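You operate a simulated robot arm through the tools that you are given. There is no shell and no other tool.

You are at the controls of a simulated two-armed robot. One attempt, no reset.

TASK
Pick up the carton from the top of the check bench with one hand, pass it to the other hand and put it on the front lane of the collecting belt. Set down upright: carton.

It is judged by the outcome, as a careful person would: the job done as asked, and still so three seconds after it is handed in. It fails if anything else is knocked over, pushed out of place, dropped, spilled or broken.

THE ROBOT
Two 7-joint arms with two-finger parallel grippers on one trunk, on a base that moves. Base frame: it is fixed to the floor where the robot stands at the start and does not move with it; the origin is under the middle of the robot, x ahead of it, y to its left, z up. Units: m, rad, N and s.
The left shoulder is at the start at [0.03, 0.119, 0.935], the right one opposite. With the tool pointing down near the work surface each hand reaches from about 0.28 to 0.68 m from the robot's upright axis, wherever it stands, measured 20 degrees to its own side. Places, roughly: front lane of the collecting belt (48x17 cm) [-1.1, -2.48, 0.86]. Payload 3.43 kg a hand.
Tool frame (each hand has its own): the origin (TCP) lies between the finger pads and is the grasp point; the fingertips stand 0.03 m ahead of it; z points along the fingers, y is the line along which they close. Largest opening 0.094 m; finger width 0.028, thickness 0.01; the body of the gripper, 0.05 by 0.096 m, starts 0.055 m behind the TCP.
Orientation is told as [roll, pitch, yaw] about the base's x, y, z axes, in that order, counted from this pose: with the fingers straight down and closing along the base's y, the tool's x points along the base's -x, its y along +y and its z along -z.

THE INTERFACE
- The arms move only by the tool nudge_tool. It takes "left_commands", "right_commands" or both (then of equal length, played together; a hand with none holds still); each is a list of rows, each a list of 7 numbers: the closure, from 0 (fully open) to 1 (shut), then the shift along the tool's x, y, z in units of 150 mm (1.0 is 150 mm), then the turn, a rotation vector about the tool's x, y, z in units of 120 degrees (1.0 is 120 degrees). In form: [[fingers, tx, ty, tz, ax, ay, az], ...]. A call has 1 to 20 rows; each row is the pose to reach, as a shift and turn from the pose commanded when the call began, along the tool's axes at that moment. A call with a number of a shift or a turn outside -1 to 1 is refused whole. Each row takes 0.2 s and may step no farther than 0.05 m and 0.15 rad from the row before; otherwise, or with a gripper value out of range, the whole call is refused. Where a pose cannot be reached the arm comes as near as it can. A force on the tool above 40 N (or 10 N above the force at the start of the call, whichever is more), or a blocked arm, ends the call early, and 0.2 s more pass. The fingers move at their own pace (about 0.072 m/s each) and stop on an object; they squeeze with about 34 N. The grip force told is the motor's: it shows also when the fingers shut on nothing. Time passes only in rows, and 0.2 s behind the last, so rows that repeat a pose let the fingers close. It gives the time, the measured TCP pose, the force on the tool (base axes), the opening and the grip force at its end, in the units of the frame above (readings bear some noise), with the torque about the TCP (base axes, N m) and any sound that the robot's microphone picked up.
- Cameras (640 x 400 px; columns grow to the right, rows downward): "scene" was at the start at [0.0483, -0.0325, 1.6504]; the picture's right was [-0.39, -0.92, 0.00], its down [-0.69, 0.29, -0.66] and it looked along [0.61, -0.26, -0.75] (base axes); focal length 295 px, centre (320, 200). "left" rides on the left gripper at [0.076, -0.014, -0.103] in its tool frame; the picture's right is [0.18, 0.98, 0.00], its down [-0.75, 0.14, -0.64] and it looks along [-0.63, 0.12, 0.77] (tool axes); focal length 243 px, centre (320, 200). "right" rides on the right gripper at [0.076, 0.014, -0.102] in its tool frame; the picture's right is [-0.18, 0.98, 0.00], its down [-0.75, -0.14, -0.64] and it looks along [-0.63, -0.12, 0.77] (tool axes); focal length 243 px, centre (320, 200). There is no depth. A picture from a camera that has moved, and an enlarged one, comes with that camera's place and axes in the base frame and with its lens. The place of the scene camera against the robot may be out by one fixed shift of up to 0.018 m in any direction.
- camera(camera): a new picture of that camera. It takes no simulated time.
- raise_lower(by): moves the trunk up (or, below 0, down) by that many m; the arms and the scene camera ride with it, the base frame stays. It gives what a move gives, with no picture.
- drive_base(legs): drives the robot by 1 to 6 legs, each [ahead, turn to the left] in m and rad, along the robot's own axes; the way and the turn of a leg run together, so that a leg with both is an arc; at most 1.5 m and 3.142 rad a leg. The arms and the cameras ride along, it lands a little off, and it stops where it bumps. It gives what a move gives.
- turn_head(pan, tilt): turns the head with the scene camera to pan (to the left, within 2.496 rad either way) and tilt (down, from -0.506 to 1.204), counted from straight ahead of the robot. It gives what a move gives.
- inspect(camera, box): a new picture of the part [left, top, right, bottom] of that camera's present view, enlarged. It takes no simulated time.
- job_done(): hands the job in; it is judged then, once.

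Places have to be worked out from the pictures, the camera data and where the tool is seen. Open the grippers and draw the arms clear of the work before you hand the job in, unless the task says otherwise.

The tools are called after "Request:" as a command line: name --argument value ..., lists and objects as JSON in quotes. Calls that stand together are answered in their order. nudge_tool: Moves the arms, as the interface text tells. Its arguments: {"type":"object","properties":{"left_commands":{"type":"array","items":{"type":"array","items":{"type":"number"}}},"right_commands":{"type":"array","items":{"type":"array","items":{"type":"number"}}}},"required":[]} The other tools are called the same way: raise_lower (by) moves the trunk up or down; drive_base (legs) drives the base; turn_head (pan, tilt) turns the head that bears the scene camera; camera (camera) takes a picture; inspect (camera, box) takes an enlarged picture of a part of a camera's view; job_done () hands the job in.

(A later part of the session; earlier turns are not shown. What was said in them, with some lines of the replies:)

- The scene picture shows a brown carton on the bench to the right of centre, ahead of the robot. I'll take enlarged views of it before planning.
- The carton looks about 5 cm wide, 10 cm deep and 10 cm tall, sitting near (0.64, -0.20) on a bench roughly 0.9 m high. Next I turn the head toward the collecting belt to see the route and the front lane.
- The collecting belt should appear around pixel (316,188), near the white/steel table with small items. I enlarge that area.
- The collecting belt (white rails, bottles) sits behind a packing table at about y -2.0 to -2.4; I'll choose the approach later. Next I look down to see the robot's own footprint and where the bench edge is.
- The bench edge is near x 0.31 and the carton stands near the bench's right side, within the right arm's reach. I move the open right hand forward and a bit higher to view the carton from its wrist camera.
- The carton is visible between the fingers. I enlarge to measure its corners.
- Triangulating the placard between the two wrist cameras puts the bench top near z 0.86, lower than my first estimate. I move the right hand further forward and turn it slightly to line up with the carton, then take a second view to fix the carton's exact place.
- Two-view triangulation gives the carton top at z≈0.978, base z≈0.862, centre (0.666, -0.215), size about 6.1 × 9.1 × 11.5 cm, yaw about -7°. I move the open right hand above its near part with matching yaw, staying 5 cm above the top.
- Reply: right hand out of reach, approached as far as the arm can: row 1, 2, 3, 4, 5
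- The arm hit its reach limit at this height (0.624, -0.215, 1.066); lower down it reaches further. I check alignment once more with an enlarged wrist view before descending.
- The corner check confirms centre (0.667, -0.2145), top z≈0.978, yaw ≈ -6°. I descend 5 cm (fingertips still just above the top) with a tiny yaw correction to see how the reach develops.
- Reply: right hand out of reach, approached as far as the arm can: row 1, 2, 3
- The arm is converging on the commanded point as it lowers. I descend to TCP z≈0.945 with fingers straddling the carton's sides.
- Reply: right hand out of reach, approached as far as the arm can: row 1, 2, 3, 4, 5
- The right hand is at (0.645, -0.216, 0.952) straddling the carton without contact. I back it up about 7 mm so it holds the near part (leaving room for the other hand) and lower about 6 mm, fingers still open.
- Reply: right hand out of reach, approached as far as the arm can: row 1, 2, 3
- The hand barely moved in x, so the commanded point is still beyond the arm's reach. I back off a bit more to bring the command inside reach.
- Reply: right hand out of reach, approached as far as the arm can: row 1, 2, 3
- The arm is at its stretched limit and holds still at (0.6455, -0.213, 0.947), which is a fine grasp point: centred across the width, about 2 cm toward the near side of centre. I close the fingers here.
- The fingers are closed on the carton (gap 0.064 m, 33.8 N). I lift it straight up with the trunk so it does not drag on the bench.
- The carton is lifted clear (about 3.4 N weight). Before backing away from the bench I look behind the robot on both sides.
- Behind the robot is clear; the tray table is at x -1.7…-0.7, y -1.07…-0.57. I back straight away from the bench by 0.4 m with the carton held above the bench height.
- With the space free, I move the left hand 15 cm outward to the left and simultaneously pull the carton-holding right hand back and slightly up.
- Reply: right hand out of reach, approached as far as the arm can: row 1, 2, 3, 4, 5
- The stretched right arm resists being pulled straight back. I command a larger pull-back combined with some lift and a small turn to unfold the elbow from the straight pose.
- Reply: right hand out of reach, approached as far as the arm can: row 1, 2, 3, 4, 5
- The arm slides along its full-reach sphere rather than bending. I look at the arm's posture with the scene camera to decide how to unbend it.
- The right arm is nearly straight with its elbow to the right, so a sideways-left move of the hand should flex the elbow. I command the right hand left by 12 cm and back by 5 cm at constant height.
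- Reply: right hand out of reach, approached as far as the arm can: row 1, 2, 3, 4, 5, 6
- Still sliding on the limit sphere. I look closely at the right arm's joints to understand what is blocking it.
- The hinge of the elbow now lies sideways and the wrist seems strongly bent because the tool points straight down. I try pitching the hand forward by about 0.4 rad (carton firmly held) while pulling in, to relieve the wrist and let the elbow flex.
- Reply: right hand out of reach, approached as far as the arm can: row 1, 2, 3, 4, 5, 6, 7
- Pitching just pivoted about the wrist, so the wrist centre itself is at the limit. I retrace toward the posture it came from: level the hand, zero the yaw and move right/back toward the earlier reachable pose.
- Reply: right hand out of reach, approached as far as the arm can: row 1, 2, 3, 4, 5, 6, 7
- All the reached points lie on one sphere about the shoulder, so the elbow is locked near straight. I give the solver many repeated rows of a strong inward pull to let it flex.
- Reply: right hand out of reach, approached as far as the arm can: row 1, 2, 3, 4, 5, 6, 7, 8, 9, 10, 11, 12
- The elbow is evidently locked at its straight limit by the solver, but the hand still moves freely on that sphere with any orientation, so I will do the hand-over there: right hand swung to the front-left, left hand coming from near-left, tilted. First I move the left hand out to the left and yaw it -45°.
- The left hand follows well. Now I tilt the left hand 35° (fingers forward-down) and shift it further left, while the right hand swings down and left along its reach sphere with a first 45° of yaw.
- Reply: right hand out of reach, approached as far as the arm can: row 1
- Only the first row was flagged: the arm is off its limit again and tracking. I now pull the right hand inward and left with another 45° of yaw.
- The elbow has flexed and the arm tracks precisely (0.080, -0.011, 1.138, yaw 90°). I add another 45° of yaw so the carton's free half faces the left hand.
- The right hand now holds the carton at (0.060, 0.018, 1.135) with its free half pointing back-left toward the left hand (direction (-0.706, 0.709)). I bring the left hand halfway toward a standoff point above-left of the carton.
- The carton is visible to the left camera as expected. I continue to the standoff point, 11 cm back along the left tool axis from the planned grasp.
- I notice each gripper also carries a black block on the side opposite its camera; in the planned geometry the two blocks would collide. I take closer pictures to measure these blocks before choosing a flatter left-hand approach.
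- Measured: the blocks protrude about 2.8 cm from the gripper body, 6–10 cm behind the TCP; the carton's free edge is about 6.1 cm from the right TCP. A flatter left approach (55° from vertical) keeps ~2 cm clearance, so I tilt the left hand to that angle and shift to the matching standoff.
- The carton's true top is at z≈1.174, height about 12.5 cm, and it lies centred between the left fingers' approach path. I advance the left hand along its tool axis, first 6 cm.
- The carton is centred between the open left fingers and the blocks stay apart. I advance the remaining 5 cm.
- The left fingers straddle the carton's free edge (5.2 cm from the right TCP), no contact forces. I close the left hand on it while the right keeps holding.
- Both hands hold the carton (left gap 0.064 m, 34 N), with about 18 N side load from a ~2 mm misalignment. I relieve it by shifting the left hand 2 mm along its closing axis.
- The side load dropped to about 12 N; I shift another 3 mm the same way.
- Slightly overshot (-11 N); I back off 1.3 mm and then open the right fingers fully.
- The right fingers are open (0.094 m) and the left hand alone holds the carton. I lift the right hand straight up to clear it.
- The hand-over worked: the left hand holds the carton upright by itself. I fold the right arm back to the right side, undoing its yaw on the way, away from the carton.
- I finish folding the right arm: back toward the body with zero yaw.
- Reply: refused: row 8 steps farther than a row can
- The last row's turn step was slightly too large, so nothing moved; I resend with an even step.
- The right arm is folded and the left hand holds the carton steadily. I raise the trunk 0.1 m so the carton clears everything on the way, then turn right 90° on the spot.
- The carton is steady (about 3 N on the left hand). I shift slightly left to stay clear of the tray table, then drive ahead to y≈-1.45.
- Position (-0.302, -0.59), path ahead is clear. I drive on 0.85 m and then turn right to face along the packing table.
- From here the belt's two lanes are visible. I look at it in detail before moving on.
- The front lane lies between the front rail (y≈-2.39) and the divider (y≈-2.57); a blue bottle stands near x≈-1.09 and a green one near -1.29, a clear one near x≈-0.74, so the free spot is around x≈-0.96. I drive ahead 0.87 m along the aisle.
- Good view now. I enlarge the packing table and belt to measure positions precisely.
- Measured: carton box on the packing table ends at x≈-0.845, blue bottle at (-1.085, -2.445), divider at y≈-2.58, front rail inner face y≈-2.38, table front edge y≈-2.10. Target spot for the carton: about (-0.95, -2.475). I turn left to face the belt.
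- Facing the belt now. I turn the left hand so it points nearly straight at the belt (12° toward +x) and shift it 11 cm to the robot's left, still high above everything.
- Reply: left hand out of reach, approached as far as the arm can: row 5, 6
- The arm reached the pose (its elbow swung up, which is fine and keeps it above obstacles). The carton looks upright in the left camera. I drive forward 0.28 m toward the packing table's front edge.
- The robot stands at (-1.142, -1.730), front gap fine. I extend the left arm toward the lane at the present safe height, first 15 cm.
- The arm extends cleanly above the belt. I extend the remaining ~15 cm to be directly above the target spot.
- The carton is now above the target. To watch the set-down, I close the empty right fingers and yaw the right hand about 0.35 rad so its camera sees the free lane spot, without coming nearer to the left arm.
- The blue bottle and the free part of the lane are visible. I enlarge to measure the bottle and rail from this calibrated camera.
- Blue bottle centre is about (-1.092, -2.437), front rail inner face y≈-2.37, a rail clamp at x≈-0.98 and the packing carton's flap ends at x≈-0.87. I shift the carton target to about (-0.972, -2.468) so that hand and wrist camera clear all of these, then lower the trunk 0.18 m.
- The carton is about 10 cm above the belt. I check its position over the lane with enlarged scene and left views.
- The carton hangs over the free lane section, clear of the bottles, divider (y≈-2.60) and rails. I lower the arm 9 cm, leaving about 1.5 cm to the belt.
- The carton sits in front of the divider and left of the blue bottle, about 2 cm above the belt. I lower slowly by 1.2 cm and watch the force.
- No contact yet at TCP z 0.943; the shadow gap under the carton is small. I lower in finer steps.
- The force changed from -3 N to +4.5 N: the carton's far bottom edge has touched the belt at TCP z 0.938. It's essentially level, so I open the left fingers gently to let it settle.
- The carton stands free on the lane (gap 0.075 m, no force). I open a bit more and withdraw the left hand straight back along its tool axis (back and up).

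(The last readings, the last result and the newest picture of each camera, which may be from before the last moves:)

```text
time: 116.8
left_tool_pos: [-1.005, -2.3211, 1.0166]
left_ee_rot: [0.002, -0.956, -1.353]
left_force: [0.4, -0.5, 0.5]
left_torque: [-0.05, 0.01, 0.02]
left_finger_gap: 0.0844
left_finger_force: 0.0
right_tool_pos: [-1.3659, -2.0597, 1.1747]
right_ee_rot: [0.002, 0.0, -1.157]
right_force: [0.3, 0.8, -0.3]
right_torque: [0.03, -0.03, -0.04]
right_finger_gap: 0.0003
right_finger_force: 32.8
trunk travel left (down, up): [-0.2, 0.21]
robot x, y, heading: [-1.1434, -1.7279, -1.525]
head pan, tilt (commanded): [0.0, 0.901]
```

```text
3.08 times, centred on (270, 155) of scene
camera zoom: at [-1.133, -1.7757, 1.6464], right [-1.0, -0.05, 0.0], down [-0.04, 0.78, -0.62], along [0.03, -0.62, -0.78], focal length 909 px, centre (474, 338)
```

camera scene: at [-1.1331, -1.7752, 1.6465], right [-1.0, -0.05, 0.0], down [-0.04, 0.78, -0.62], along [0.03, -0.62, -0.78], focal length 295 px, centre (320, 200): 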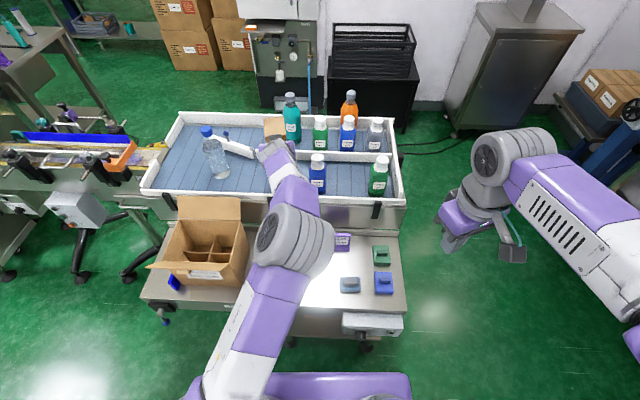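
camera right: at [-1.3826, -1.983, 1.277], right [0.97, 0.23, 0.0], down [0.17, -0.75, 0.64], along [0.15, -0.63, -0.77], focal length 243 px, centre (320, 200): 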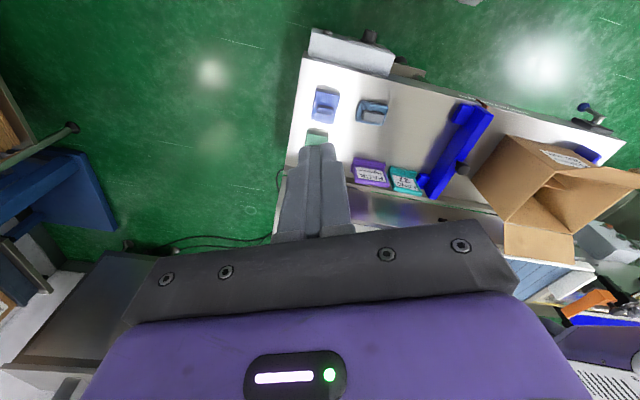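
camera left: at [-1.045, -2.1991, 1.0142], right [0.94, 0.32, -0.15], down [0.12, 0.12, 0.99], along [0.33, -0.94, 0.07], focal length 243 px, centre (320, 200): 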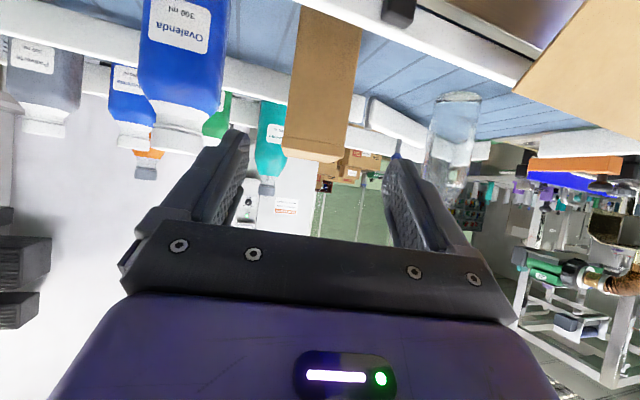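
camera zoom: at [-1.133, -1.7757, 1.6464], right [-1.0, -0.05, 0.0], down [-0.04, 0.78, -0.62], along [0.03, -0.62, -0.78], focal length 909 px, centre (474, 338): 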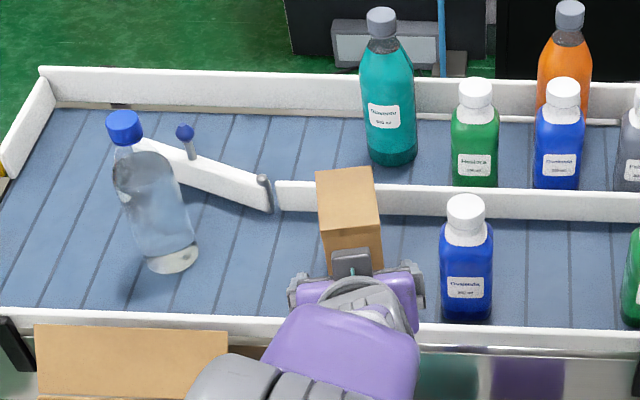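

The carton stands upright on the front lane. I raise the trunk to lift both hands clear, then pull the left hand back toward the robot.

Request:
raise_lower --by 0.16

Request:
nudge_tool --left_commands '[[0, 0.14, 0.06, -0.195, 0, 0, 0], [0, 0.28, 0.11, -0.39, 0, 0, 0], [0, 0.41, 0.17, -0.58, 0, 0, 0], [0, 0.55, 0.23, -0.78, 0, 0, 0], [0, 0.55, 0.23, -0.78, 0, 0, 0]]' --right_commands '[[0.5, 0, 0, 0, 0, 0, 0.056], [0, 0, 0, 0, 0, 0, 0.112], [0, 0, 0, 0, 0, 0, 0.167], [0, 0, 0, 0, 0, 0, 0.167], [0, 0, 0, 0, 0, 0, 0.167]]'

Request:
camera --camera "scene"

Request:
camera --camera "left"

```text
time: 118.6
left_tool_pos: [-1.0047, -2.3197, 1.178]
left_ee_rot: [0.002, -0.957, -1.355]
left_force: [0.4, 0.2, 0.5]
left_torque: [0.0, 0.01, 0.0]
left_finger_gap: 0.0846
left_finger_force: 0.0
right_tool_pos: [-1.3649, -2.0586, 1.3354]
right_ee_rot: [-0.002, -0.003, -1.159]
right_force: [-0.3, -1.0, -0.4]
right_torque: [-0.02, 0.0, -0.02]
right_finger_gap: 0.0
right_finger_force: 32.5
trunk travel left (down, up): [-0.36, 0.05]
robot x, y, heading: [-1.1391, -1.7279, -1.523]
head pan, tilt (commanded): [0.0, 0.901]
```

```text
time: 119.8
left_tool_pos: [-1.0011, -2.1728, 1.1783]
left_ee_rot: [0.005, -0.955, -1.355]
left_force: [1.1, 0.8, -0.3]
left_torque: [-0.02, 0.02, 0.02]
left_finger_gap: 0.094
left_finger_force: 0.1
right_tool_pos: [-1.3662, -2.0603, 1.3343]
right_ee_rot: [-0.001, 0.0, -1.509]
right_force: [-0.2, 0.5, 0.3]
right_torque: [0.01, -0.02, 0.03]
right_finger_gap: 0.0942
right_finger_force: 0.1
trunk travel left (down, up): [-0.36, 0.05]
robot x, y, heading: [-1.1426, -1.7271, -1.522]
head pan, tilt (commanded): [0.0, 0.901]
```

```text
taken
camera scene: at [-1.1336, -1.7762, 1.8064], right [-1.0, -0.05, 0.0], down [-0.04, 0.78, -0.62], along [0.03, -0.62, -0.78], focal length 295 px, centre (320, 200)
```

scene: 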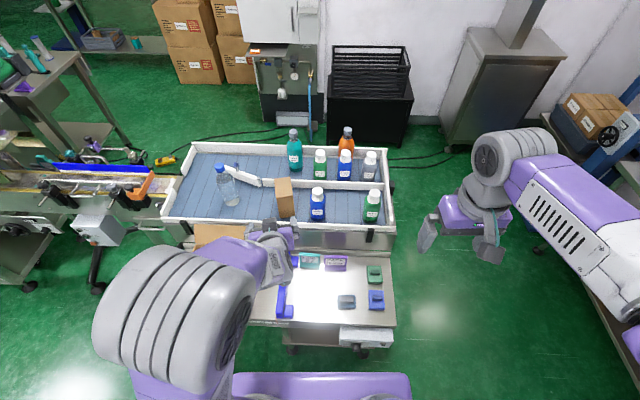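

```text
taken
camera left: at [-1.0411, -2.0516, 1.174], right [0.94, 0.32, -0.15], down [0.12, 0.12, 0.99], along [0.33, -0.94, 0.07], focal length 243 px, centre (320, 200)
```

left: 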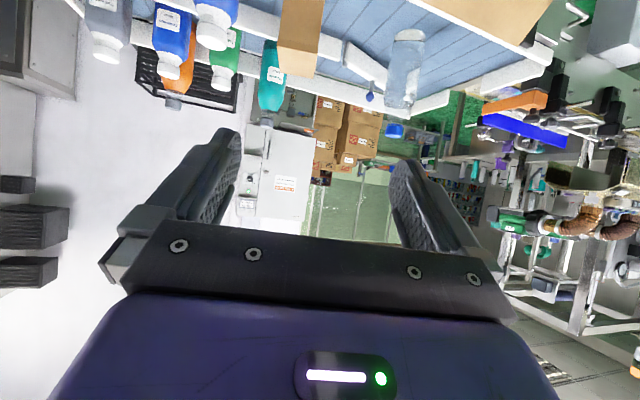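

The hand is clear above the packing table. I back the base away 0.25 m so both arms are well off the work, then inspect the carton.

Request:
drive_base --legs '[[-0.25, 0]]'

Request:
inspect --camera "scene" --box '[170, 90, 410, 250]'

Request:
camera --camera "scene"

```text
time: 121.7
left_tool_pos: [-1.012, -1.9159, 1.1778]
left_ee_rot: [0.002, -0.957, -1.354]
left_force: [-0.6, -1.2, -0.5]
left_torque: [0.02, -0.01, 0.01]
left_finger_gap: 0.0941
left_finger_force: 0.1
right_tool_pos: [-1.3797, -1.8024, 1.334]
right_ee_rot: [0.001, -0.001, -1.507]
right_force: [-0.4, 0.4, 0.0]
right_torque: [-0.03, -0.01, -0.04]
right_finger_gap: 0.0941
right_finger_force: 0.1
trunk travel left (down, up): [-0.36, 0.05]
robot x, y, heading: [-1.155, -1.4738, -1.517]
head pan, tilt (commanded): [0.0, 0.901]
```

```text
2.50 times, centred on (290, 170) of scene
camera zoom: at [-1.1463, -1.5186, 1.8064], right [-1.0, -0.05, 0.0], down [-0.04, 0.78, -0.62], along [0.03, -0.62, -0.78], focal length 738 px, centre (395, 275)
```

zoom: 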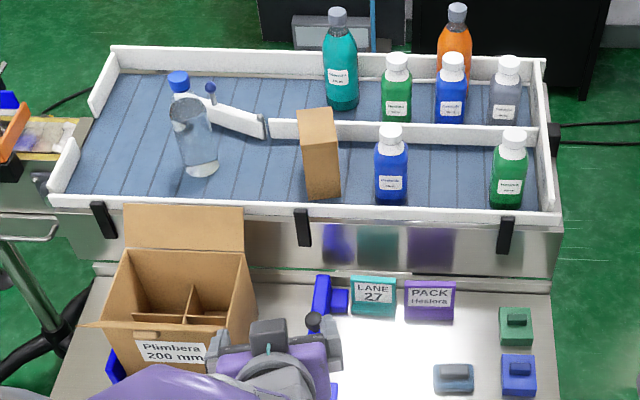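

```text
taken
camera scene: at [-1.1463, -1.5186, 1.8064], right [-1.0, -0.05, 0.0], down [-0.04, 0.78, -0.62], along [0.03, -0.62, -0.78], focal length 295 px, centre (320, 200)
```

scene: 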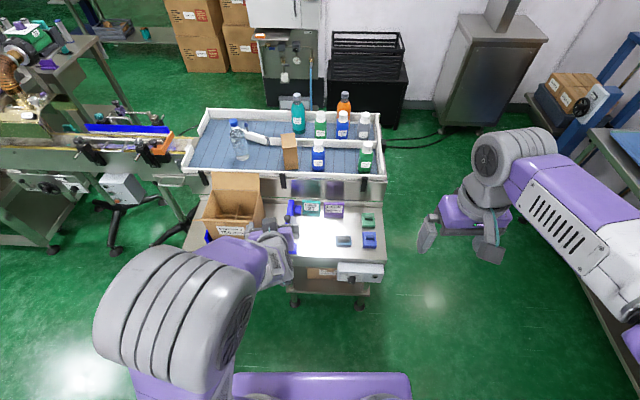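

The carton stands upright on the front lane at about (-0.965, -2.46), between the divider and the front rail. Bottles, signs and the packing carton are undisturbed, both grippers are open and the arms are clear. I hand the job in.

Request:
job_done

```text
The job is handed in.
```

I picked up the carton from the check bench with the right hand and passed it in mid-air to the left hand. It now stands upright on the front lane of the collecting belt, and the job is handed in.

- **Position:** the carton stands at about (-0.965, -2.46), between the front rail and the divider, left of the blue bottle.
- **Other items:** in the last pictures the bottles, signs, clamps and open packing carton looked undisturbed. No knocks or drops showed up along the way.
- **End state:** both grippers are open. The arms are raised and the base is backed off from the packing table.

The right arm locked at full stretch for a while after the pick. It slid along its reach limit with the carton held firmly, then came free before the hand-over.
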